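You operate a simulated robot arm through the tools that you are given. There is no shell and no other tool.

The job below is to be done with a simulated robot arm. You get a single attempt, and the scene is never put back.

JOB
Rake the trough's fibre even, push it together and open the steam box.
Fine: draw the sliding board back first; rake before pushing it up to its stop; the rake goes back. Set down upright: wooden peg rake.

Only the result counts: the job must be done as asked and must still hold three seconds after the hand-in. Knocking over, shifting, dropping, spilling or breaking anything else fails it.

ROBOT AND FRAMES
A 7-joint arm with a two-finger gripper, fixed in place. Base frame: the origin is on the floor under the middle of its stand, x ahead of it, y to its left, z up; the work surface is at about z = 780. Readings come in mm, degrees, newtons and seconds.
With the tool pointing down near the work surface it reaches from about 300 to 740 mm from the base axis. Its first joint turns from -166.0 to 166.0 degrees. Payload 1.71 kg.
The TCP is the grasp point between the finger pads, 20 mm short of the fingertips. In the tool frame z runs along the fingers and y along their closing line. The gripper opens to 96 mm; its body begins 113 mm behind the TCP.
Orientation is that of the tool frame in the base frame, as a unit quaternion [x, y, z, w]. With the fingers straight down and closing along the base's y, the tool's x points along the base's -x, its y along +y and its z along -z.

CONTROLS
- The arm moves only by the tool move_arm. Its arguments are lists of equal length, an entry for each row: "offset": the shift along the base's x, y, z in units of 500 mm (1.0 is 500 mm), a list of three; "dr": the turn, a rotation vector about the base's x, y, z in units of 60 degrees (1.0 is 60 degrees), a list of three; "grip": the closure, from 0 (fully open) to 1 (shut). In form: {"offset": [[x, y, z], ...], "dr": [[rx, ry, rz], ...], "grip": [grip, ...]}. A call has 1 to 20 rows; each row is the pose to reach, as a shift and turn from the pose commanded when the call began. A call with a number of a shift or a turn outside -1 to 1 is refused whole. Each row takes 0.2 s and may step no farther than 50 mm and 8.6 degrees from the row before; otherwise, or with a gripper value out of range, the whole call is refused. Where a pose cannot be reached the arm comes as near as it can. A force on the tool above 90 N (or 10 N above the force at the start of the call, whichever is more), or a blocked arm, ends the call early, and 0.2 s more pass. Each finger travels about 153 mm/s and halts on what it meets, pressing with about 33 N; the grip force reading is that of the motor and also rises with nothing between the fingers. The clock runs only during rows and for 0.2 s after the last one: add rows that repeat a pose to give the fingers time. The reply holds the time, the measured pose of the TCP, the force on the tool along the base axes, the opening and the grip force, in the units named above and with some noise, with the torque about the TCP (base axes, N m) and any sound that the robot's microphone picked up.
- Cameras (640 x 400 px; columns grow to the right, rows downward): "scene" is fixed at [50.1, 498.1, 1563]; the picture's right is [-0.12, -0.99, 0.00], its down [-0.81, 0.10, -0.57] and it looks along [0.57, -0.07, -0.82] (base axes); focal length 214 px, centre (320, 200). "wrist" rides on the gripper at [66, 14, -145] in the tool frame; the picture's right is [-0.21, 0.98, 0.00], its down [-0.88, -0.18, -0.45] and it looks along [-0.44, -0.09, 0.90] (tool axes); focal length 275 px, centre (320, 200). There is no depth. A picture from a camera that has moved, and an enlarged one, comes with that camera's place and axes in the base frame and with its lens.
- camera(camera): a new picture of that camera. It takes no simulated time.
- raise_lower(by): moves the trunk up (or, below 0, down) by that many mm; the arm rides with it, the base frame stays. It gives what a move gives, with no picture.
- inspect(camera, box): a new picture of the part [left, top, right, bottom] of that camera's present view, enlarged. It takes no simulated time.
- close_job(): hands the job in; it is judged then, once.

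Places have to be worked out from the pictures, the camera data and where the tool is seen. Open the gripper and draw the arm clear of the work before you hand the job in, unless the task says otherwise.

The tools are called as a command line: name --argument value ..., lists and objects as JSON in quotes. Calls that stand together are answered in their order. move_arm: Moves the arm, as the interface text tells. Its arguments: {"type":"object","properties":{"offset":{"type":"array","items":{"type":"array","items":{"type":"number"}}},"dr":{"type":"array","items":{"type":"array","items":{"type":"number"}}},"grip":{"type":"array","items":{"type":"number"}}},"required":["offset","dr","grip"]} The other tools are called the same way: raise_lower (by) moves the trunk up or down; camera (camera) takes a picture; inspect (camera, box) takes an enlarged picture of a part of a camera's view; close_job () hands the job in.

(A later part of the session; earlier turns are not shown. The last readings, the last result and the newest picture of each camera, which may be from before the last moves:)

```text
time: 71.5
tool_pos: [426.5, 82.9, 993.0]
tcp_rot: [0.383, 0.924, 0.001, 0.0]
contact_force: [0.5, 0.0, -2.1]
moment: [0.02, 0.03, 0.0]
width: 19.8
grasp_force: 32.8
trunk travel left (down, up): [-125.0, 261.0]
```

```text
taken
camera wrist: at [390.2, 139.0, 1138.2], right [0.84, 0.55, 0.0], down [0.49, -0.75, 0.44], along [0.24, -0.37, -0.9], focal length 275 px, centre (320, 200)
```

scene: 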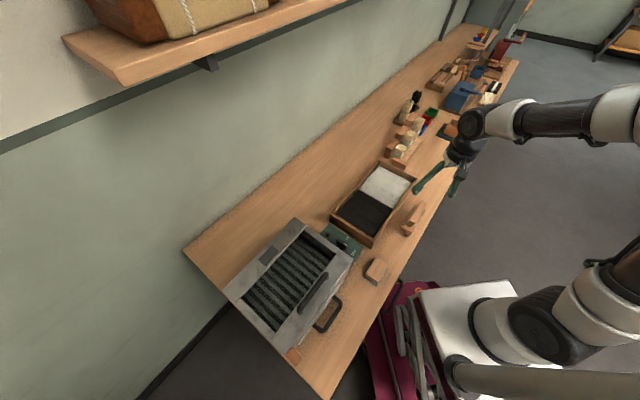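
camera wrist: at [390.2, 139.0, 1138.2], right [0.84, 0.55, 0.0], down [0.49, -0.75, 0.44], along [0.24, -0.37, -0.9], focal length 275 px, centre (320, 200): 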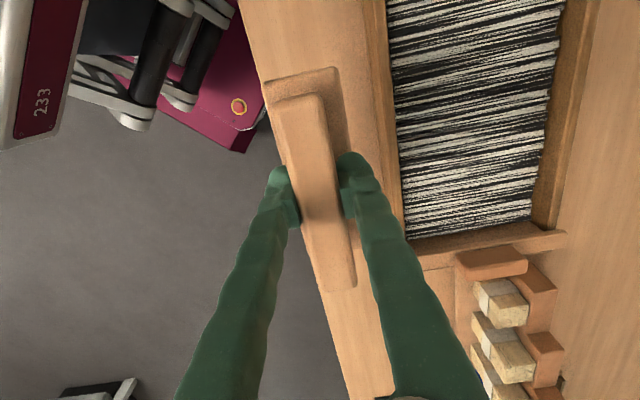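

The position is within a few mm. I correct by (-2.2,+3.5) mm and lower to just above the bench.

move_arm --offset '[[-0.0044, 0.007, -0.04], [-0.0044, 0.007, -0.12], [-0.0044, 0.007, -0.19], [-0.0044, 0.007, -0.225], [-0.0044, 0.007, -0.238], [-0.0044, 0.007, -0.238]]' --dr '[[0, 0, 0], [0, 0, 0], [0, 0, 0], [0, 0, 0], [0, 0, 0], [0, 0, 0]]' --grip '[1, 1, 1, 1, 1, 1]'

camera --camera "wrist"

inspect --camera "scene" --box '[380, 180, 460, 250]'

```text
time: 72.9
tool_pos: [425.7, 88.4, 871.2]
tcp_rot: [0.382, 0.924, 0.001, 0.0]
contact_force: [0.7, -0.8, -2.1]
moment: [-0.03, 0.03, -0.01]
width: 19.9
grasp_force: 32.9
trunk travel left (down, up): [-125.0, 261.0]
```

```text
taken
camera wrist: at [388.4, 143.8, 1017.1], right [0.84, 0.55, 0.0], down [0.49, -0.75, 0.44], along [0.24, -0.37, -0.9], focal length 275 px, centre (320, 200)
```

wrist: 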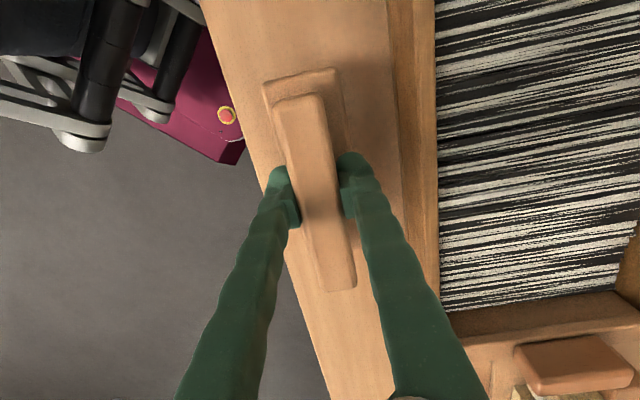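

```text
5.71 times, centred on (420, 215) of scene
camera zoom: at [50.1, 498.1, 1563.0], right [-0.12, -0.99, 0.0], down [-0.81, 0.1, -0.57], along [0.57, -0.07, -0.82], focal length 1226 px, centre (-251, 114)
```

zoom: 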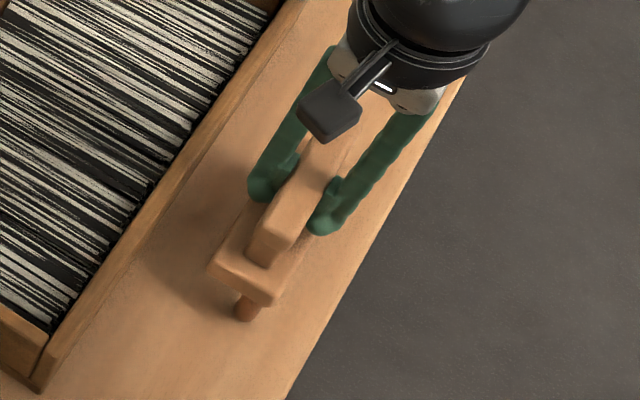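

I lower the last 2–3 mm gently until the pegs touch.

move_arm --offset '[[0, 0, -0.002], [0, 0, -0.004], [0, 0, -0.005], [0, 0, -0.005]]' --dr '[[0, 0, 0], [0, 0, 0], [0, 0, 0], [0, 0, 0]]' --grip '[1, 1, 1, 1]'

```text
time: 73.9
tool_pos: [423.9, 88.7, 869.2]
tcp_rot: [0.382, 0.924, 0.001, -0.001]
contact_force: [0.0, 0.7, -2.1]
moment: [-0.02, 0.01, -0.01]
width: 20.0
grasp_force: 33.1
trunk travel left (down, up): [-125.0, 261.0]
```

Still carrying its weight (-2.1 N). I lower another 1.5 mm in small steps.

move_arm --offset '[[0, 0, -0.001], [0, 0, -0.002], [0, 0, -0.003], [0, 0, -0.003]]' --dr '[[0, 0, 0], [0, 0, 0], [0, 0, 0], [0, 0, 0]]' --grip '[1, 1, 1, 1]'

```text
time: 74.9
tool_pos: [423.8, 87.8, 868.9]
tcp_rot: [0.381, 0.924, 0.001, 0.0]
contact_force: [0.1, -0.3, 8.9]
moment: [-0.09, 0.09, 0.02]
width: 20.2
grasp_force: 32.9
trunk travel left (down, up): [-125.0, 261.0]
```

Contact made (about 9 N up): the pegs rest on the bench. I ease up half a millimetre and open the gripper.

move_arm --offset '[[0, 0, 0.001], [0, 0, 0.001], [0, 0, 0.001], [0, 0, 0.001], [0, 0, 0.001]]' --dr '[[0, 0, 0], [0, 0, 0], [0, 0, 0], [0, 0, 0], [0, 0, 0]]' --grip '[1, 0.7, 0.5, 0.4, 0.4]'

camera --camera "wrist"

inspect --camera "scene" --box '[380, 180, 460, 250]'

```text
time: 76.1
tool_pos: [425.7, 89.0, 867.8]
tcp_rot: [0.382, 0.924, 0.002, -0.001]
contact_force: [-0.2, -0.2, 0.3]
moment: [0.01, 0.0, -0.04]
width: 57.5
grasp_force: 0.1
trunk travel left (down, up): [-125.0, 261.0]
```

```text
taken
camera wrist: at [388.2, 143.9, 1013.5], right [0.84, 0.55, 0.0], down [0.49, -0.75, 0.44], along [0.24, -0.37, -0.9], focal length 275 px, centre (320, 200)
```

wrist: 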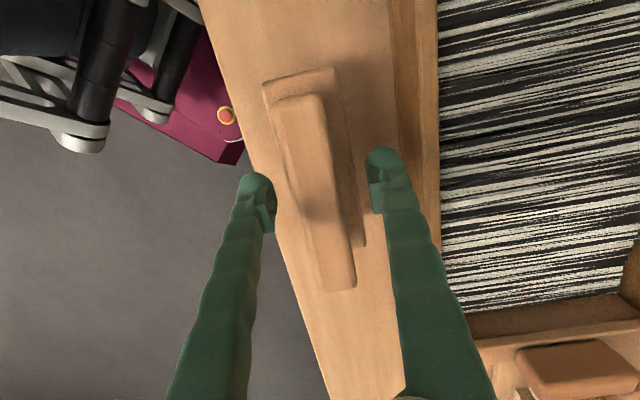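

```text
5.71 times, centred on (420, 215) of scene
camera zoom: at [50.1, 498.1, 1563.0], right [-0.12, -0.99, 0.0], down [-0.81, 0.1, -0.57], along [0.57, -0.07, -0.82], focal length 1226 px, centre (-251, 114)
```

zoom: 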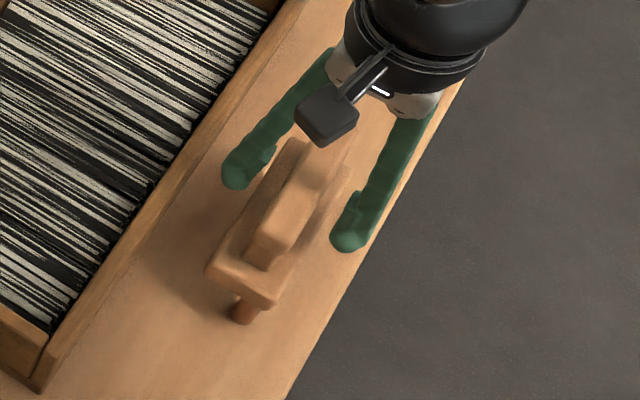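

The rake stands where it was. I rise straight up, then turn towards the board's grip at (677,67).

move_arm --offset '[[0, 0, 0.06], [0, 0, 0.14], [0, 0, 0.22], [0, 0, 0.26], [0, 0, 0.26], [0, 0, 0.26], [0, 0, 0.26], [0, 0, 0.26], [0, 0, 0.26], [0, 0, 0.26], [0, 0, 0.26]]' --dr '[[0, 0, 0], [0, 0, 0], [0, 0, 0], [0, 0, 0.14], [0, 0, 0.28], [0, 0, 0.42], [0, 0, 0.56], [0, 0, 0.7], [0, 0, 0.84], [0, 0, 0.96], [0, 0, 0.96]]' --grip '[0.4, 0.4, 0.4, 0.4, 0.4, 0.4, 0.4, 0.4, 0.4, 0.4, 0.4]'

inspect --camera "scene" --box '[320, 140, 440, 260]'

```text
time: 78.5
tool_pos: [426.3, 88.1, 997.0]
tcp_rot: [-0.111, 0.994, 0.0, -0.001]
contact_force: [0.3, 0.0, 0.0]
moment: [0.02, 0.0, -0.01]
width: 57.7
grasp_force: 0.1
trunk travel left (down, up): [-125.0, 261.0]
```

```text
3.33 times, centred on (380, 200) of scene
camera zoom: at [50.1, 498.1, 1563.0], right [-0.12, -0.99, 0.0], down [-0.81, 0.1, -0.57], along [0.57, -0.07, -0.82], focal length 715 px, centre (120, 200)
```

zoom: 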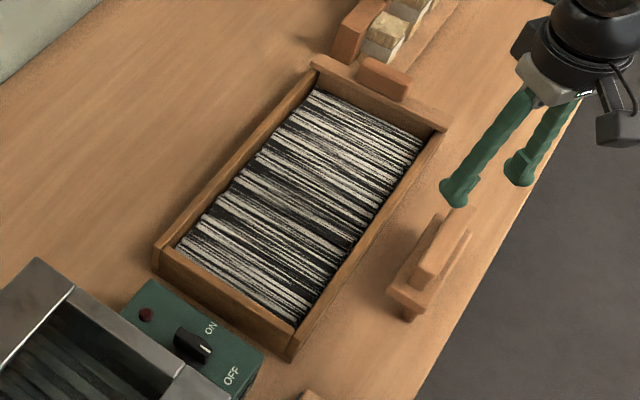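

The rake stands upright in its place, and the fibre is evenly blended. I move over the board's grip and finish the turn to θ=45°.

move_arm --offset '[[0.0836, -0.007, 0], [0.1672, -0.014, 0], [0.2508, -0.021, 0], [0.3344, -0.028, 0], [0.418, -0.035, 0], [0.5014, -0.042, 0], [0.5014, -0.042, 0]]' --dr '[[0, 0, 0.09], [0, 0, 0.18], [0, 0, 0.27], [0, 0, 0.36], [0, 0, 0.45], [0, 0, 0.538], [0, 0, 0.538]]' --grip '[0.4, 0.4, 0.4, 0.4, 0.4, 0.4, 0.4]'

camera --camera "wrist"

```text
time: 80.1
tool_pos: [676.8, 68.1, 997.8]
tcp_rot: [-0.383, 0.924, 0.0, -0.002]
contact_force: [0.9, -0.4, -0.5]
moment: [0.0, -0.02, -0.02]
width: 57.6
grasp_force: 0.1
trunk travel left (down, up): [-125.0, 261.0]
```

```text
taken
camera wrist: at [620.4, 30.5, 1143.7], right [-0.55, 0.84, 0.0], down [0.75, 0.49, 0.44], along [0.37, 0.24, -0.9], focal length 275 px, centre (320, 200)
```

wrist: 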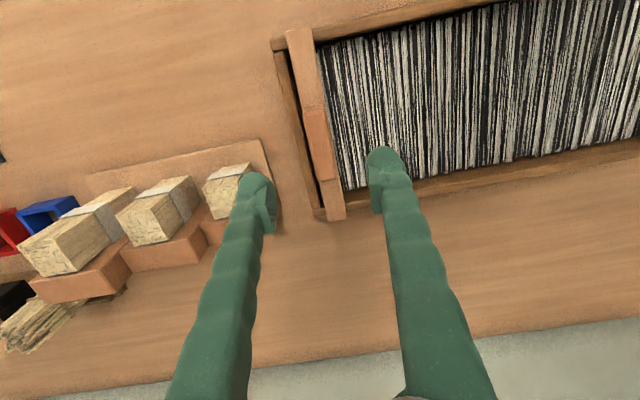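

Aligned. I descend to z≈867 and grip the board's handle again.

move_arm --offset '[[0, 0, -0.08], [0, 0, -0.16], [0, 0, -0.23], [0, 0, -0.261], [0, 0, -0.261], [0, 0, -0.261], [0, 0, -0.261], [0, 0, -0.261]]' --dr '[[0, 0, 0], [0, 0, 0], [0, 0, 0], [0, 0, 0], [0, 0, 0], [0, 0, 0], [0, 0, 0], [0, 0, 0]]' --grip '[0.4, 0.4, 0.4, 0.4, 0.4, 0.7, 1, 1]'

camera --camera "wrist"

```text
time: 81.9
tool_pos: [675.9, 69.1, 866.9]
tcp_rot: [-0.384, 0.923, 0.002, -0.002]
contact_force: [-1.3, 0.9, -2.0]
moment: [0.03, -0.01, 0.01]
width: 23.3
grasp_force: 34.6
trunk travel left (down, up): [-125.0, 261.0]
```

```text
taken
camera wrist: at [620.6, 31.4, 1011.8], right [-0.55, 0.84, 0.0], down [0.75, 0.49, 0.44], along [0.37, 0.24, -0.9], focal length 275 px, centre (320, 200)
```

wrist: 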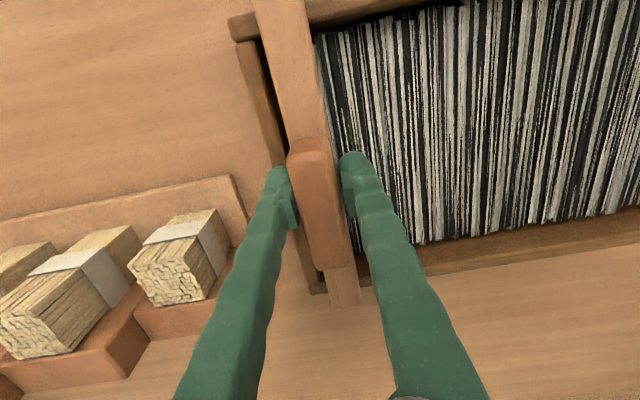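

Gripped at 23.3 mm. I push the board towards the fibre in stages: 120 mm first.

move_arm --offset '[[-0.017, 0.017, 0], [-0.034, 0.034, 0], [-0.051, 0.051, 0], [-0.068, 0.068, 0], [-0.085, 0.085, 0], [-0.102, 0.102, 0], [-0.119, 0.119, 0], [-0.136, 0.136, 0], [-0.153, 0.153, 0], [-0.17, 0.17, 0], [-0.17, 0.17, 0]]' --dr '[[0, 0, 0], [0, 0, 0], [0, 0, 0], [0, 0, 0], [0, 0, 0], [0, 0, 0], [0, 0, 0], [0, 0, 0], [0, 0, 0], [0, 0, 0], [0, 0, 0]]' --grip '[1, 1, 1, 1, 1, 1, 1, 1, 1, 1, 1]'

camera --camera "wrist"

```text
time: 84.3
tool_pos: [591.8, 154.5, 866.2]
tcp_rot: [-0.383, 0.924, 0.001, -0.001]
contact_force: [7.9, 8.1, -14.6]
moment: [0.16, -0.13, 0.0]
width: 22.8
grasp_force: 34.9
trunk travel left (down, up): [-125.0, 261.0]
```

```text
taken
camera wrist: at [535.7, 116.0, 1011.9], right [-0.55, 0.84, 0.0], down [0.75, 0.49, 0.44], along [0.37, 0.24, -0.9], focal length 275 px, centre (320, 200)
```

wrist: 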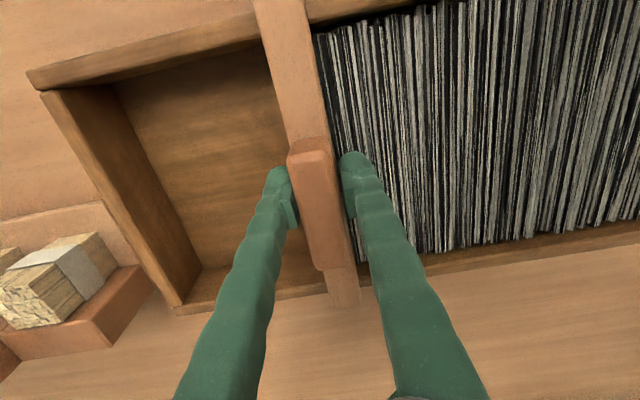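

The board is at u≈-309 and moving freely. I continue pushing in 6 mm steps until the stop shows in the force.

move_arm --offset '[[-0.0085, 0.0085, 0], [-0.017, 0.017, 0], [-0.0255, 0.0255, 0], [-0.034, 0.034, 0], [-0.0425, 0.0425, 0], [-0.051, 0.051, 0], [-0.0595, 0.0595, 0], [-0.068, 0.068, 0], [-0.0765, 0.0765, 0], [-0.085, 0.085, 0], [-0.085, 0.085, 0]]' --dr '[[0, 0, 0], [0, 0, 0], [0, 0, 0], [0, 0, 0], [0, 0, 0], [0, 0, 0], [0, 0, 0], [0, 0, 0], [0, 0, 0], [0, 0, 0], [0, 0, 0]]' --grip '[1, 1, 1, 1, 1, 1, 1, 1, 1, 1, 1]'

camera --camera "wrist"

inspect --camera "scene" --box '[320, 140, 440, 260]'

```text
time: 86.2
tool_pos: [566.8, 162.0, 879.4]
tcp_rot: [-0.371, 0.928, -0.016, 0.022]
contact_force: [73.5, -41.0, -27.3]
moment: [0.67, 0.42, 1.03]
width: 26.7
grasp_force: 35.1
trunk travel left (down, up): [-125.0, 261.0]
stopped in row 9: the force on the tool passed its limit at 92 N (the readings are from after the stop); the commanded pose is now the measured one
```

```text
taken
camera wrist: at [502.0, 128.0, 1021.4], right [-0.53, 0.85, -0.04], down [0.74, 0.48, 0.48], along [0.43, 0.22, -0.88], focal length 275 px, centre (320, 200)
```

wrist: 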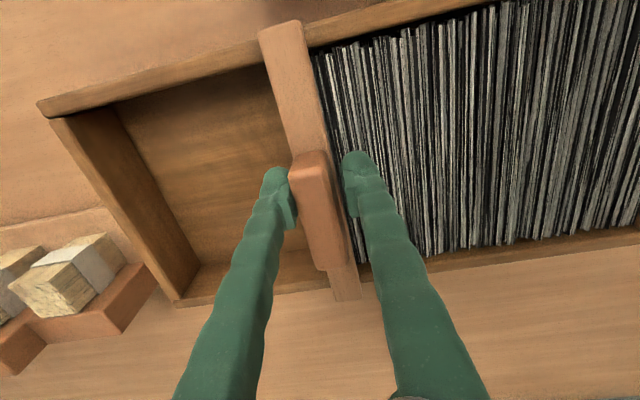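

```text
3.33 times, centred on (380, 200) of scene
camera zoom: at [50.1, 498.1, 1563.0], right [-0.12, -0.99, 0.0], down [-0.81, 0.1, -0.57], along [0.57, -0.07, -0.82], focal length 715 px, centre (120, 200)
```

zoom: 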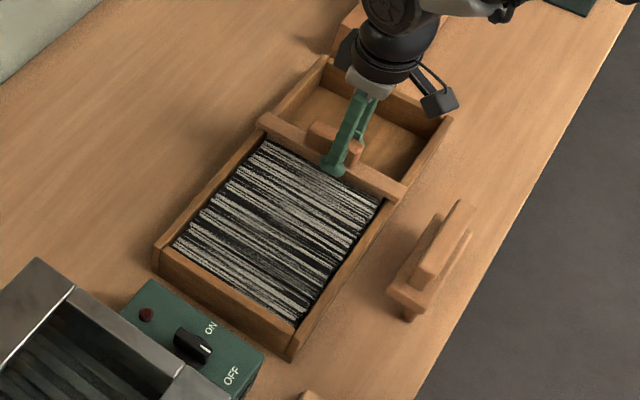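

The push met the stop hard (92 N) with the board near u≈-292; the fingers tilted a little. I open the gripper in place to release the load, then check the board.

move_arm --offset '[[0, 0, 0], [0, 0, 0], [0, 0, 0], [0, 0, 0]]' --dr '[[0, 0, 0], [0, 0, 0], [0, 0, 0], [0, 0, 0]]' --grip '[0.8, 0.6, 0.45, 0.45]'

camera --camera "wrist"

inspect --camera "scene" --box '[320, 140, 440, 260]'

```text
time: 87.2
tool_pos: [553.1, 174.0, 878.5]
tcp_rot: [-0.377, 0.926, -0.011, 0.015]
contact_force: [23.0, -17.7, 5.0]
moment: [0.0, 0.29, 0.34]
width: 69.4
grasp_force: 12.2
trunk travel left (down, up): [-125.0, 261.0]
```

```text
taken
camera wrist: at [491.6, 138.7, 1022.4], right [-0.54, 0.84, -0.03], down [0.74, 0.48, 0.47], along [0.41, 0.23, -0.88], focal length 275 px, centre (320, 200)
```

wrist: 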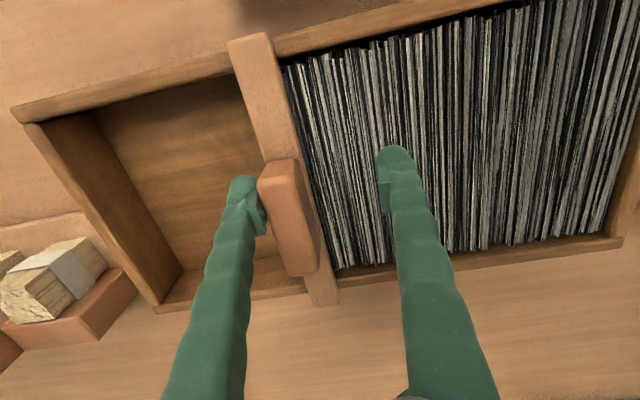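

```text
3.33 times, centred on (380, 200) of scene
camera zoom: at [50.1, 498.1, 1563.0], right [-0.12, -0.99, 0.0], down [-0.81, 0.1, -0.57], along [0.57, -0.07, -0.82], focal length 715 px, centre (120, 200)
```

zoom: 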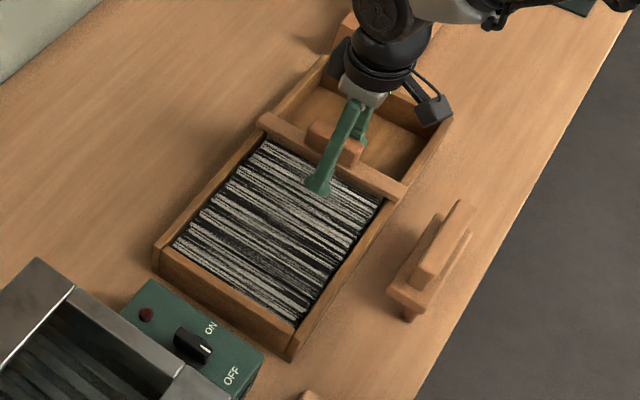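

The board sits where it was stopped, and the left finger still leans on the grip. I back the tool off to centre it and straighten it, keeping the fingers apart.

move_arm --offset '[[0.012, -0.006, 0], [0.025, -0.01, 0], [0.038, -0.013, 0], [0.05, -0.015, 0], [0.05, -0.015, 0]]' --dr '[[0.002, 0.008, 0], [0.004, 0.016, 0], [0.006, 0.025, 0], [0.0086, 0.0344, 0], [0.0086, 0.0344, 0]]' --grip '[0.3, 0.3, 0.3, 0.3, 0.3]'

camera --camera "wrist"

inspect --camera "scene" --box '[360, 165, 400, 205]'

```text
time: 88.4
tool_pos: [577.0, 169.7, 879.4]
tcp_rot: [-0.378, 0.926, 0.0, 0.001]
contact_force: [-0.3, -0.2, 0.2]
moment: [0.0, 0.03, -0.01]
width: 67.1
grasp_force: 0.0
trunk travel left (down, up): [-125.0, 261.0]
```

```text
taken
camera wrist: at [520.5, 133.0, 1024.6], right [-0.54, 0.84, 0.0], down [0.76, 0.48, 0.44], along [0.37, 0.24, -0.9], focal length 275 px, centre (320, 200)
```

wrist: 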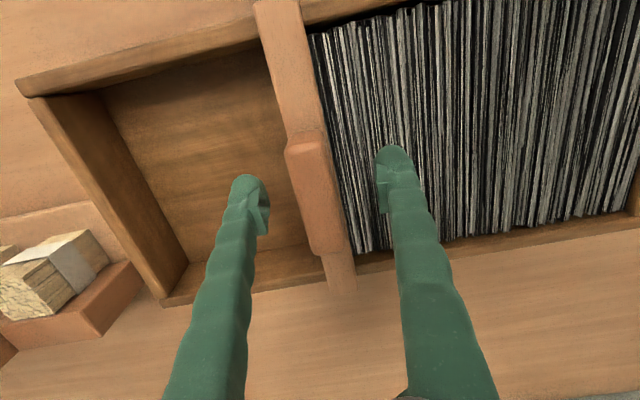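

```text
10.00 times, centred on (380, 185) of scene
camera zoom: at [50.1, 498.1, 1563.0], right [-0.12, -0.99, 0.0], down [-0.81, 0.1, -0.57], along [0.57, -0.07, -0.82], focal length 2145 px, centre (-280, 350)
```

zoom: 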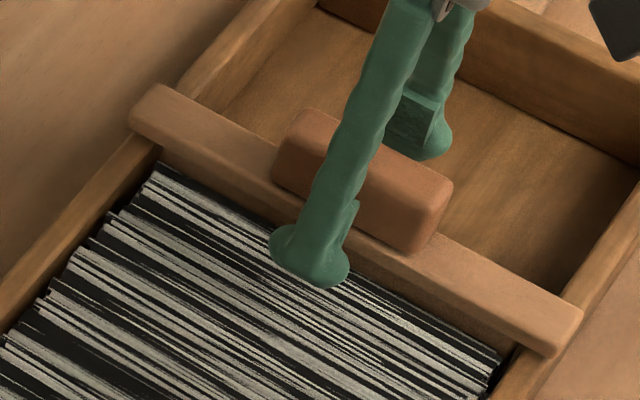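

The board is free of the fingers at u≈-290. I compare it with the starting picture using the same zoom box.

inspect --camera "scene" --box '[300, 140, 460, 260]'

```text
3.33 times, centred on (380, 200) of scene
camera zoom: at [50.1, 498.1, 1563.0], right [-0.12, -0.99, 0.0], down [-0.81, 0.1, -0.57], along [0.57, -0.07, -0.82], focal length 715 px, centre (120, 200)
```

zoom: 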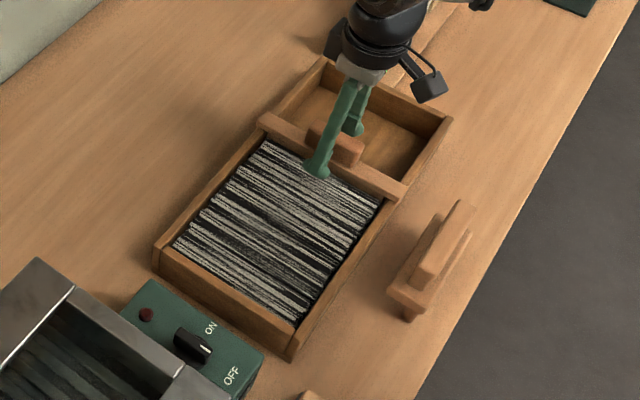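

The board is at the same position as at the start, which is its stop, so the fibre is pushed together. Now I rise and swing to the steam box, turning towards θ=135° so the fingers will close across its lid handle.

move_arm --offset '[[0, 0, 0.09], [0, 0, 0.18], [0, 0, 0.27], [0, 0, 0.36], [-0.07, 0.048, 0.36], [-0.14, 0.096, 0.36], [-0.21, 0.144, 0.36], [-0.28, 0.191, 0.36], [-0.35, 0.239, 0.36], [-0.42, 0.287, 0.36], [-0.42, 0.287, 0.36]]' --dr '[[0, 0, 0], [0, 0, 0], [0, 0, 0], [0, 0, 0], [0, 0, 0.13], [0, 0, 0.26], [0, 0, 0.39], [0, 0, 0.52], [0, 0, 0.65], [0, 0, 0.78], [0, 0, 0.78]]' --grip '[0.3, 0.3, 0.3, 0.1, 0, 0, 0, 0, 0, 0, 0]'

camera --camera "wrist"

inspect --camera "scene" --box '[300, 140, 460, 260]'

```text
time: 90.8
tool_pos: [367.4, 313.4, 1059.0]
tcp_rot: [0.715, -0.699, -0.001, 0.0]
contact_force: [-0.1, 0.4, 0.0]
moment: [-0.01, -0.02, 0.0]
width: 96.1
grasp_force: 0.0
trunk travel left (down, up): [-125.0, 261.0]
```

```text
taken
camera wrist: at [355.4, 247.0, 1204.4], right [-0.98, 0.18, 0.0], down [0.17, 0.88, 0.45], along [0.08, 0.44, -0.9], focal length 275 px, centre (320, 200)
```

wrist: 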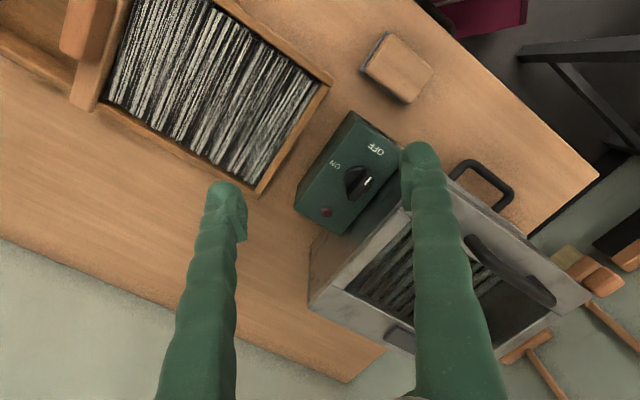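

```text
3.33 times, centred on (380, 200) of scene
camera zoom: at [50.1, 498.1, 1563.0], right [-0.12, -0.99, 0.0], down [-0.81, 0.1, -0.57], along [0.57, -0.07, -0.82], focal length 715 px, centre (120, 200)
```

zoom: 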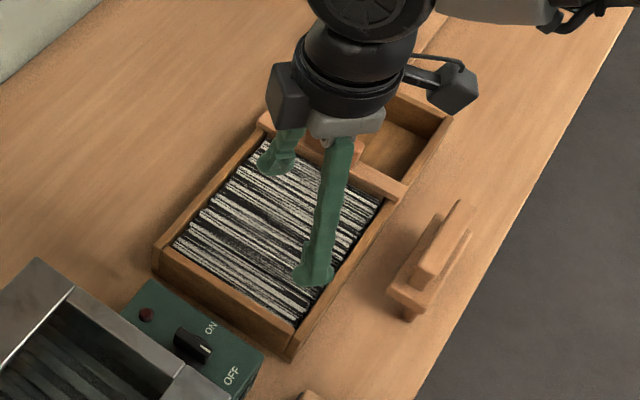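

I continue to above the lid handle region, with θ≈135°, for a close view.

move_arm --offset '[[-0.052, 0.045, 0.01], [-0.104, 0.09, 0.02], [-0.156, 0.136, 0.03], [-0.208, 0.181, 0.042], [-0.26, 0.226, 0.042], [-0.312, 0.272, 0.042], [-0.312, 0.272, 0.042]]' --dr '[[0, 0, 0.122], [0, 0, 0.244], [0, 0, 0.366], [0, 0, 0.488], [0, 0, 0.61], [0, 0, 0.73], [0, 0, 0.73]]' --grip '[0, 0, 0, 0, 0, 0, 0]'

camera --camera "wrist"

```text
time: 92.4
tool_pos: [209.2, 450.4, 1082.9]
tcp_rot: [0.924, -0.383, 0.0, -0.001]
contact_force: [-0.8, -0.6, 0.4]
moment: [0.0, 0.02, -0.02]
width: 96.0
grasp_force: 0.2
trunk travel left (down, up): [-125.0, 261.0]
```

```text
taken
camera wrist: at [246.6, 393.0, 1228.6], right [-0.84, -0.55, 0.0], down [-0.49, 0.75, 0.45], along [-0.24, 0.37, -0.9], focal length 275 px, centre (320, 200)
```

wrist: 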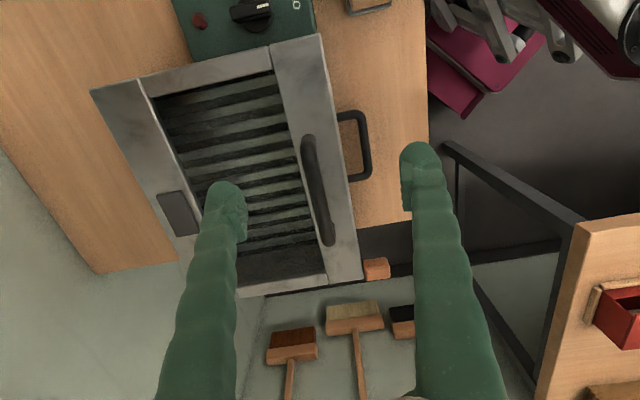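

inspect --camera "wrist" --box '[270, 110, 410, 290]'

inspect --camera "wrist" --box '[80, 20, 380, 310]'

inspect --camera "wrist" --box '[330, 230, 420, 300]'

```text
2.22 times, centred on (340, 200) of wrist
camera zoom: at [246.6, 393.0, 1228.6], right [-0.84, -0.55, 0.0], down [-0.49, 0.75, 0.45], along [-0.24, 0.37, -0.9], focal length 612 px, centre (276, 200)
```

zoom: 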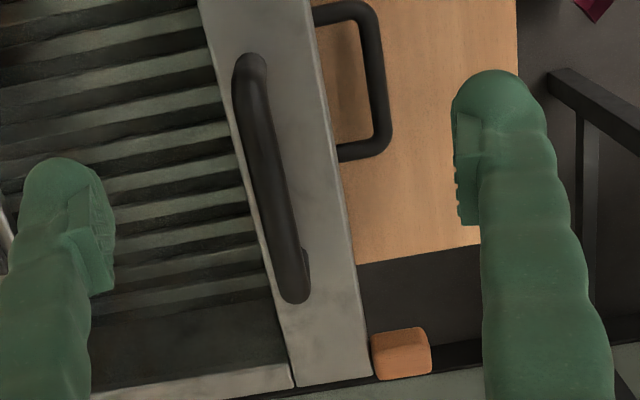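

```text
1.38 times, centred on (230, 165) of wrist
camera zoom: at [246.6, 393.0, 1228.6], right [-0.84, -0.55, 0.0], down [-0.49, 0.75, 0.45], along [-0.24, 0.37, -0.9], focal length 380 px, centre (444, 248)
```

zoom: 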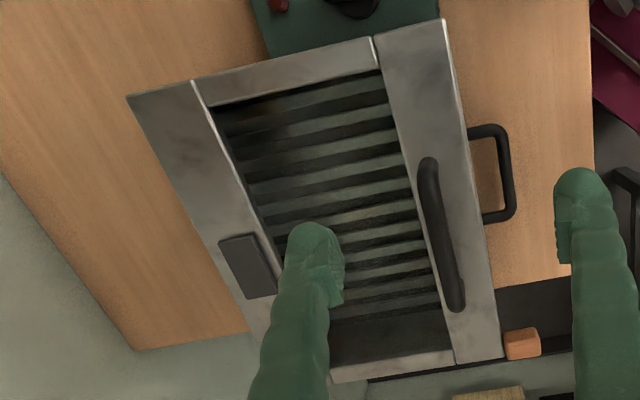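

```text
5.71 times, centred on (375, 265) of wrist
camera zoom: at [246.6, 393.0, 1228.6], right [-0.84, -0.55, 0.0], down [-0.49, 0.75, 0.45], along [-0.24, 0.37, -0.9], focal length 1573 px, centre (6, -171)
```

zoom: 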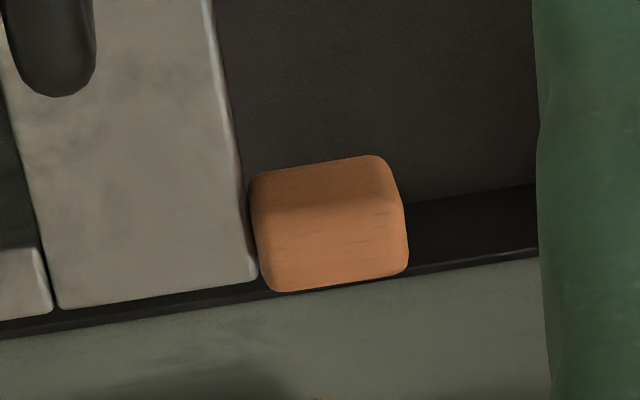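

The lid handle is centred near (177.5,501.4) at z≈945–955. I move directly above it at z≈1050 to check alignment; it should appear near (320,143).

move_arm --offset '[[-0.03, 0.05, -0.02], [-0.0634, 0.102, -0.05], [-0.0634, 0.102, -0.066], [-0.0634, 0.102, -0.066]]' --dr '[[0, 0, 0], [0, 0, 0], [0, 0, 0], [0, 0, 0]]' --grip '[0, 0, 0, 0]'

camera --camera "wrist"

inspect --camera "scene" --box '[210, 210, 370, 380]'

```text
time: 93.4
tool_pos: [177.5, 498.9, 1049.1]
tcp_rot: [0.923, -0.384, -0.001, -0.001]
contact_force: [0.3, -0.2, -0.6]
moment: [0.01, -0.01, -0.01]
width: 96.1
grasp_force: 0.1
trunk travel left (down, up): [-125.0, 261.0]
```

```text
taken
camera wrist: at [214.9, 442.1, 1194.0], right [-0.84, -0.55, 0.0], down [-0.49, 0.75, 0.45], along [-0.24, 0.37, -0.89], focal length 275 px, centre (320, 200)
```

wrist: 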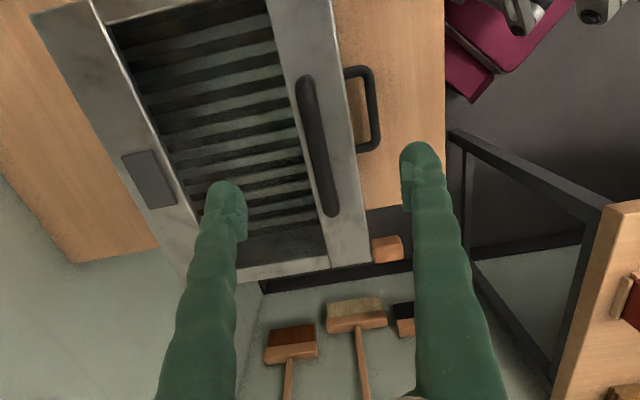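

```text
2.35 times, centred on (290, 295) of scene
camera zoom: at [50.1, 498.1, 1563.0], right [-0.12, -0.99, 0.0], down [-0.81, 0.1, -0.57], along [0.57, -0.07, -0.82], focal length 505 px, centre (391, -24)
```

zoom: 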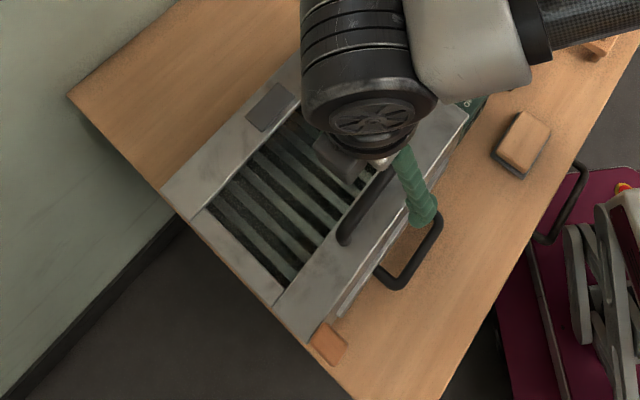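

Aligned within about 3 mm. I lower to z≈965 so the fingers straddle the bar, with a small correction.

move_arm --offset '[[0.005, 0, -0.05], [0.005, 0.001, -0.1], [0.005, 0.001, -0.14], [0.005, 0.001, -0.168], [0.005, 0.001, -0.168]]' --dr '[[0, 0, 0], [0, 0, 0], [0, 0, 0], [0, 0, 0], [0, 0, 0]]' --grip '[0, 0, 0, 0, 0]'

camera --camera "wrist"

inspect --camera "scene" --box '[250, 240, 350, 350]'

```text
time: 94.6
tool_pos: [180.8, 499.7, 964.1]
tcp_rot: [0.924, -0.383, 0.0, -0.001]
contact_force: [0.3, -0.2, -0.3]
moment: [0.0, -0.01, 0.01]
width: 95.9
grasp_force: 0.0
trunk travel left (down, up): [-125.0, 261.0]
```

```text
taken
camera wrist: at [217.9, 442.0, 1109.1], right [-0.84, -0.55, 0.0], down [-0.49, 0.75, 0.45], along [-0.24, 0.37, -0.89], focal length 275 px, centre (320, 200)
```

wrist: 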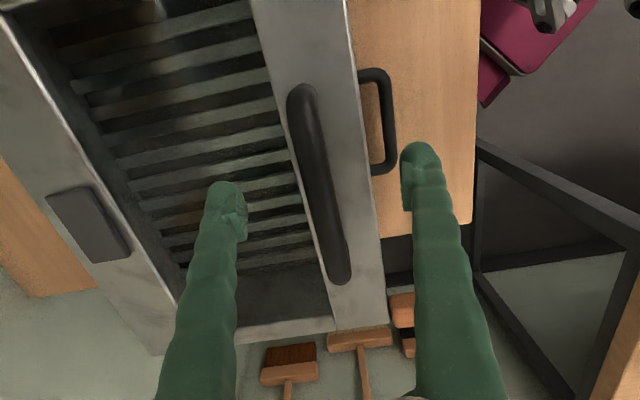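

```text
3.64 times, centred on (300, 295) of scene
camera zoom: at [50.1, 498.1, 1563.0], right [-0.12, -0.99, 0.0], down [-0.81, 0.1, -0.57], along [0.57, -0.07, -0.82], focal length 780 px, centre (393, -146)
```

zoom: 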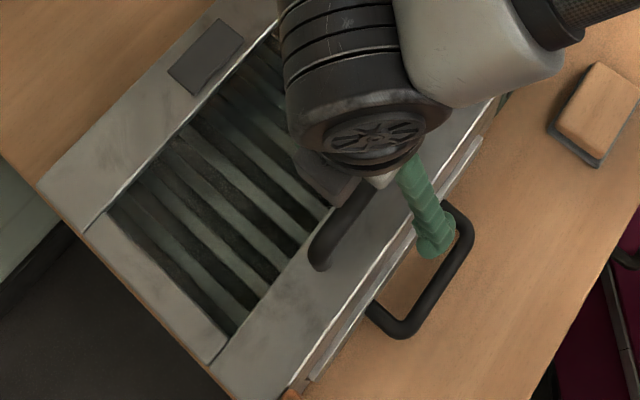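

The bar's top is at z≈950. I lower 12 mm more and close gently on it.

move_arm --offset '[[0, 0, -0.012], [0, 0, -0.024], [0, 0, -0.024], [0, 0, -0.024], [0, 0, -0.024], [0, 0, -0.024]]' --dr '[[0, 0, 0], [0, 0, 0], [0, 0, 0], [0, 0, 0], [0, 0, 0], [0, 0, 0]]' --grip '[0, 0, 0.5, 0.8, 1, 1]'

camera --camera "wrist"

```text
time: 96.0
tool_pos: [180.9, 498.4, 950.7]
tcp_rot: [0.924, -0.383, -0.001, 0.0]
contact_force: [-4.1, -4.7, -2.5]
moment: [-0.08, -0.16, 0.08]
width: 9.1
grasp_force: 34.8
trunk travel left (down, up): [-125.0, 261.0]
```

```text
taken
camera wrist: at [217.2, 441.7, 1096.6], right [-0.84, -0.55, 0.0], down [-0.49, 0.75, 0.45], along [-0.24, 0.37, -0.9], focal length 275 px, centre (320, 200)
```

wrist: 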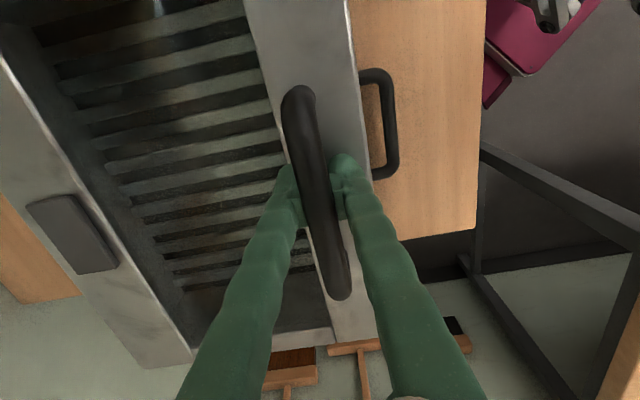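

Gripped on the bar. I lift gently 12 mm to test whether the lid is free, watching the force.

move_arm --offset '[[0, 0, 0.006], [0, 0, 0.012], [0, 0, 0.018], [0, 0, 0.024], [0, 0, 0.024]]' --dr '[[0, 0, 0], [0, 0, 0], [0, 0, 0], [0, 0, 0], [0, 0, 0]]' --grip '[1, 1, 1, 1, 1]'

camera --camera "wrist"

inspect --camera "scene" --box '[210, 210, 370, 380]'

```text
time: 97.2
tool_pos: [181.6, 501.1, 963.4]
tcp_rot: [0.923, -0.384, 0.0, 0.0]
contact_force: [7.5, 2.1, -5.6]
moment: [-0.19, 0.16, 0.01]
width: 9.2
grasp_force: 34.9
trunk travel left (down, up): [-125.0, 261.0]
```

```text
taken
camera wrist: at [219.0, 443.4, 1108.8], right [-0.84, -0.54, 0.0], down [-0.49, 0.75, 0.45], along [-0.24, 0.38, -0.89], focal length 275 px, centre (320, 200)
```

wrist: 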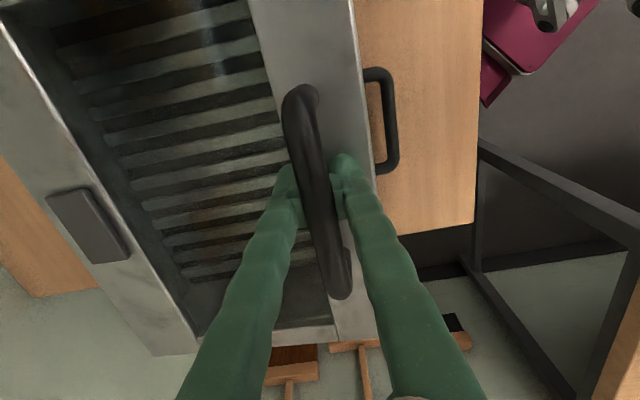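

```text
2.35 times, centred on (290, 295) of scene
camera zoom: at [50.1, 498.1, 1563.0], right [-0.12, -0.99, 0.0], down [-0.81, 0.1, -0.57], along [0.57, -0.07, -0.82], focal length 505 px, centre (391, -24)
```

zoom: 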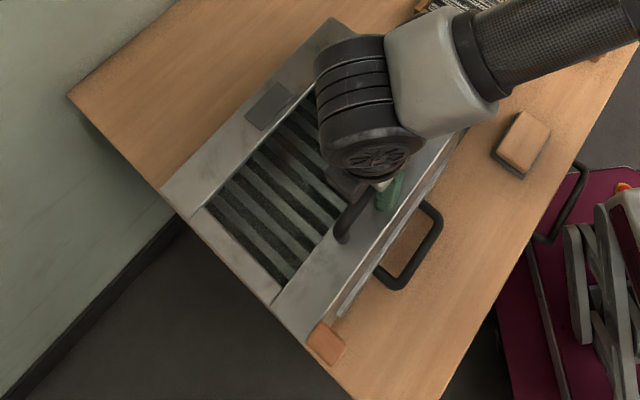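

inspect --camera "scene" --box '[260, 260, 350, 370]'

inspect --camera "wrist" --box '[250, 60, 420, 350]'

```text
3.64 times, centred on (305, 315) of scene
camera zoom: at [50.1, 498.1, 1563.0], right [-0.12, -0.99, 0.0], down [-0.81, 0.1, -0.57], along [0.57, -0.07, -0.82], focal length 780 px, centre (374, -218)
```

zoom: 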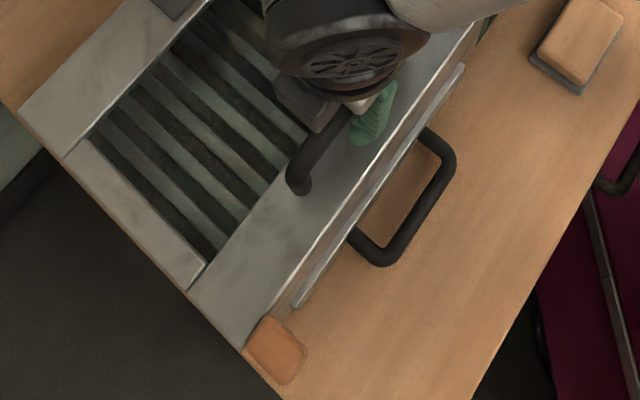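

```text
1.38 times, centred on (335, 205) of wrist
camera zoom: at [219.0, 443.4, 1108.8], right [-0.84, -0.54, 0.0], down [-0.49, 0.75, 0.45], along [-0.24, 0.38, -0.89], focal length 380 px, centre (299, 193)
```

zoom: 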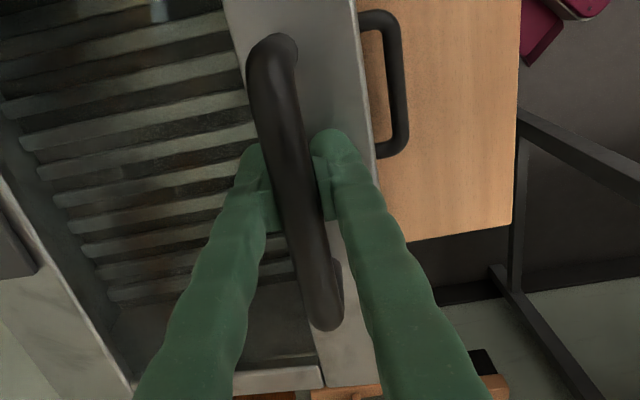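

The lid lifts easily (only about 6 N), so it isn't latched. I continue along the hinge arc to about 20°, moving up and towards the wall, watching sideways force.

move_arm --offset '[[0.004, 0.004, 0.0228], [0.0094, 0.0094, 0.043], [0.016, 0.016, 0.0694], [0.0224, 0.0224, 0.0886], [0.0302, 0.0302, 0.1074], [0.0302, 0.0302, 0.1074]]' --dr '[[0, 0, 0], [0, 0, 0], [0, 0, 0], [0, 0, 0], [0, 0, 0], [0, 0, 0]]' --grip '[1, 1, 1, 1, 1, 1]'

camera --camera "wrist"

inspect --camera "scene" --box '[210, 210, 370, 380]'

```text
time: 98.6
tool_pos: [198.1, 516.6, 1017.6]
tcp_rot: [0.924, -0.383, 0.0, 0.0]
contact_force: [14.8, 7.5, -11.9]
moment: [-0.22, 0.2, -0.05]
width: 9.0
grasp_force: 34.8
trunk travel left (down, up): [-125.0, 261.0]
```

```text
taken
camera wrist: at [234.6, 459.2, 1162.4], right [-0.84, -0.55, 0.0], down [-0.49, 0.75, 0.45], along [-0.24, 0.37, -0.89], focal length 275 px, centre (320, 200)
```

wrist: 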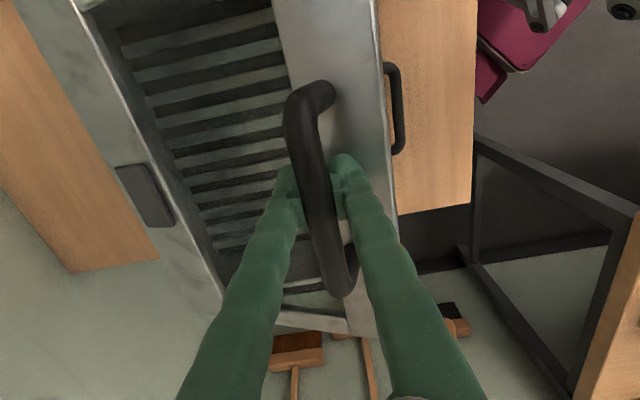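

```text
2.35 times, centred on (290, 295) of scene
camera zoom: at [50.1, 498.1, 1563.0], right [-0.12, -0.99, 0.0], down [-0.81, 0.1, -0.57], along [0.57, -0.07, -0.82], focal length 505 px, centre (391, -24)
```

zoom: 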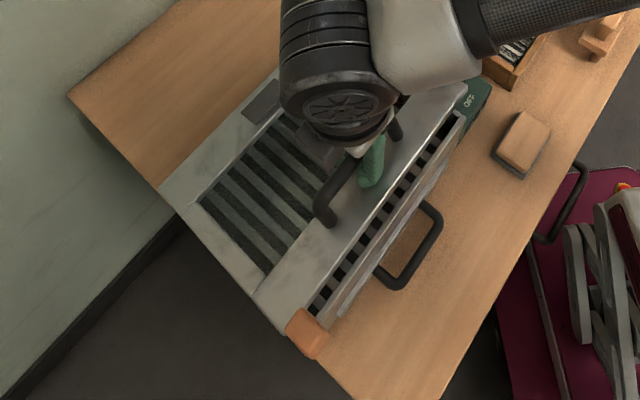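

The lid is rising, with the wooden tab moving along with it. The readings fit a hinge radius of about 187 mm. I continue along the corrected arc to about 45°.

move_arm --offset '[[0.0115, 0.0115, 0.0218], [0.0228, 0.0228, 0.0424], [0.0385, 0.0385, 0.0666], [0.0553, 0.0553, 0.0888], [0.0735, 0.0735, 0.1088], [0.0735, 0.0735, 0.1088]]' --dr '[[0, 0, 0], [0, 0, 0], [0, 0, 0], [0, 0, 0], [0, 0, 0], [0, 0, 0]]' --grip '[1, 1, 1, 1, 1, 1]'

camera --camera "wrist"

inspect --camera "scene" --box '[210, 190, 370, 380]'

```text
time: 100.0
tool_pos: [231.3, 549.8, 1073.6]
tcp_rot: [0.924, -0.383, -0.001, -0.003]
contact_force: [-4.8, -11.6, 10.8]
moment: [0.08, -0.15, -0.21]
width: 9.5
grasp_force: 34.7
trunk travel left (down, up): [-125.0, 261.0]
```

```text
taken
camera wrist: at [268.1, 492.8, 1218.9], right [-0.84, -0.55, 0.0], down [-0.49, 0.75, 0.45], along [-0.24, 0.38, -0.89], focal length 275 px, centre (320, 200)
```

wrist: 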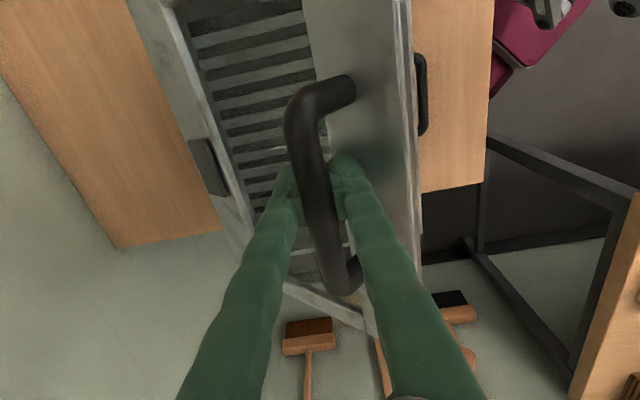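

```text
2.11 times, centred on (290, 285) of scene
camera zoom: at [50.1, 498.1, 1563.0], right [-0.12, -0.99, 0.0], down [-0.81, 0.1, -0.57], along [0.57, -0.07, -0.82], focal length 452 px, centre (383, 21)
```

zoom: 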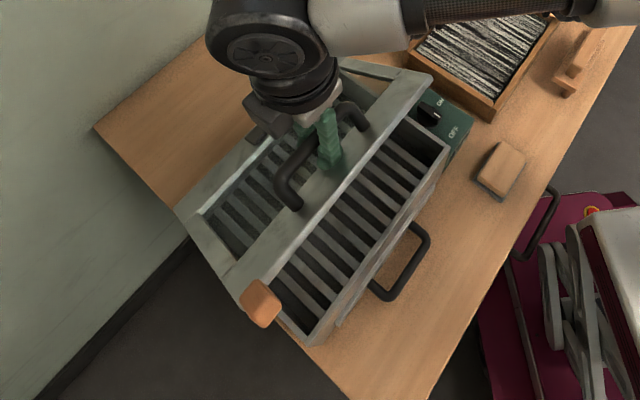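

The lid is at about 42° and following. Using a hinge near (v=680, z=908), I continue to about 60°.

move_arm --offset '[[0.0115, 0.0115, 0.0198], [0.022, 0.022, 0.03], [0.0327, 0.0327, 0.0388], [0.044, 0.044, 0.0475], [0.0549, 0.0549, 0.055], [0.0665, 0.0665, 0.0625], [0.0781, 0.0781, 0.0684], [0.0781, 0.0781, 0.0684]]' --dr '[[0, 0, 0], [0, 0, 0], [0, 0, 0], [0, 0, 0], [0, 0, 0], [0, 0, 0], [0, 0, 0], [0, 0, 0]]' --grip '[1, 1, 1, 1, 1, 1, 1, 1]'

camera --camera "wrist"

camera --camera "scene"

```text
time: 101.8
tool_pos: [272.5, 592.3, 1106.1]
tcp_rot: [0.924, -0.383, -0.001, -0.001]
contact_force: [-2.0, -1.0, 4.1]
moment: [-0.07, -0.26, -0.3]
width: 9.0
grasp_force: 35.0
trunk travel left (down, up): [-125.0, 261.0]
```

```text
taken
camera wrist: at [308.7, 533.8, 1251.8], right [-0.84, -0.55, 0.0], down [-0.49, 0.75, 0.45], along [-0.24, 0.38, -0.89], focal length 275 px, centre (320, 200)
```

wrist: 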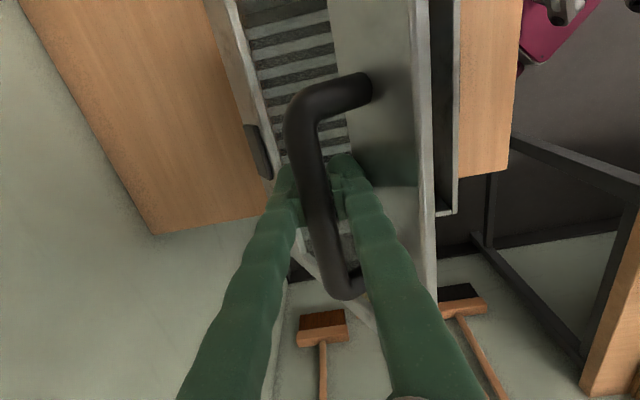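

```text
taken
```

scene: 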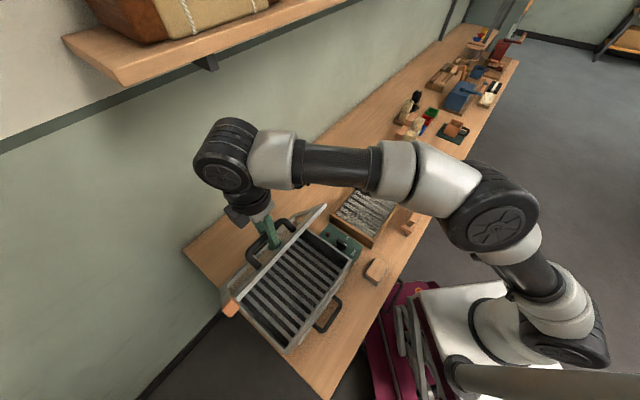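

Forces are near zero, so the arc fits well; the lid is at about 60°. I continue to about 75°.

move_arm --offset '[[0.012, 0.012, 0.006], [0.024, 0.024, 0.0106], [0.036, 0.036, 0.0146], [0.0484, 0.0484, 0.018], [0.0608, 0.0608, 0.0206], [0.0732, 0.0732, 0.0226], [0.0732, 0.0732, 0.0226]]' --dr '[[0, 0, 0], [0, 0, 0], [0, 0, 0], [0, 0, 0], [0, 0, 0], [0, 0, 0], [0, 0, 0]]' --grip '[1, 1, 1, 1, 1, 1, 1]'

camera --camera "wrist"

inspect --camera "scene" --box '[180, 100, 380, 370]'

```text
time: 103.4
tool_pos: [296.9, 615.6, 1117.0]
tcp_rot: [0.925, -0.38, -0.002, 0.0]
contact_force: [-22.3, 24.3, -12.3]
moment: [0.05, 0.06, -0.38]
width: 8.9
grasp_force: 35.2
out of reach, approached as far as the arm can: row 4, 5, 6, 7
trunk travel left (down, up): [-125.0, 261.0]
```

```text
taken
camera wrist: at [334.9, 559.3, 1261.8], right [-0.83, -0.55, 0.0], down [-0.49, 0.75, 0.45], along [-0.25, 0.37, -0.89], focal length 275 px, centre (320, 200)
```

wrist: 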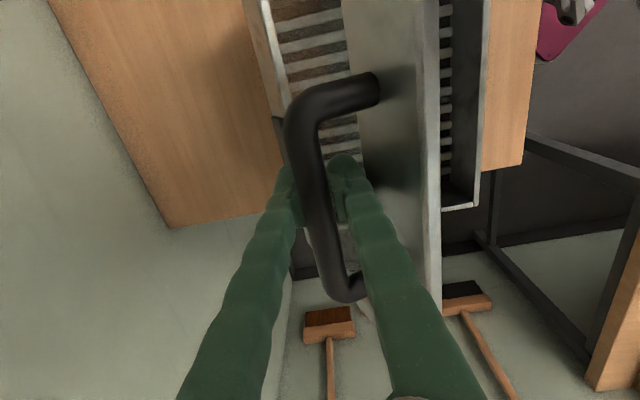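

```text
1.48 times, centred on (280, 235) of scene
camera zoom: at [50.1, 498.1, 1563.0], right [-0.12, -0.99, 0.0], down [-0.81, 0.1, -0.57], along [0.57, -0.07, -0.82], focal length 318 px, centre (379, 148)
```

zoom: 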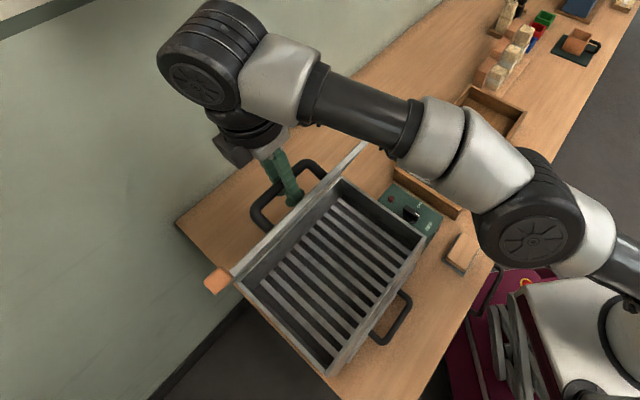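

The arm is at its reach limit with the lid at about 70°. I step back 3 mm to unload the sideways force and then check whether the lid stays on its own by loosening the grip slightly while the fingers still surround the bar.

move_arm --offset '[[-0.0145, -0.0145, -0.001], [-0.029, -0.029, -0.003], [-0.029, -0.029, -0.003], [-0.029, -0.029, -0.003]]' --dr '[[0, 0, 0], [0, 0, 0], [0, 0, 0], [0, 0, 0]]' --grip '[1, 1, 1, 1]'

```text
time: 104.4
tool_pos: [285.1, 598.1, 1112.2]
tcp_rot: [0.924, -0.382, -0.002, 0.001]
contact_force: [-21.1, 28.2, -23.8]
moment: [-0.58, -0.38, -0.33]
width: 9.2
grasp_force: 35.0
trunk travel left (down, up): [-125.0, 261.0]
```

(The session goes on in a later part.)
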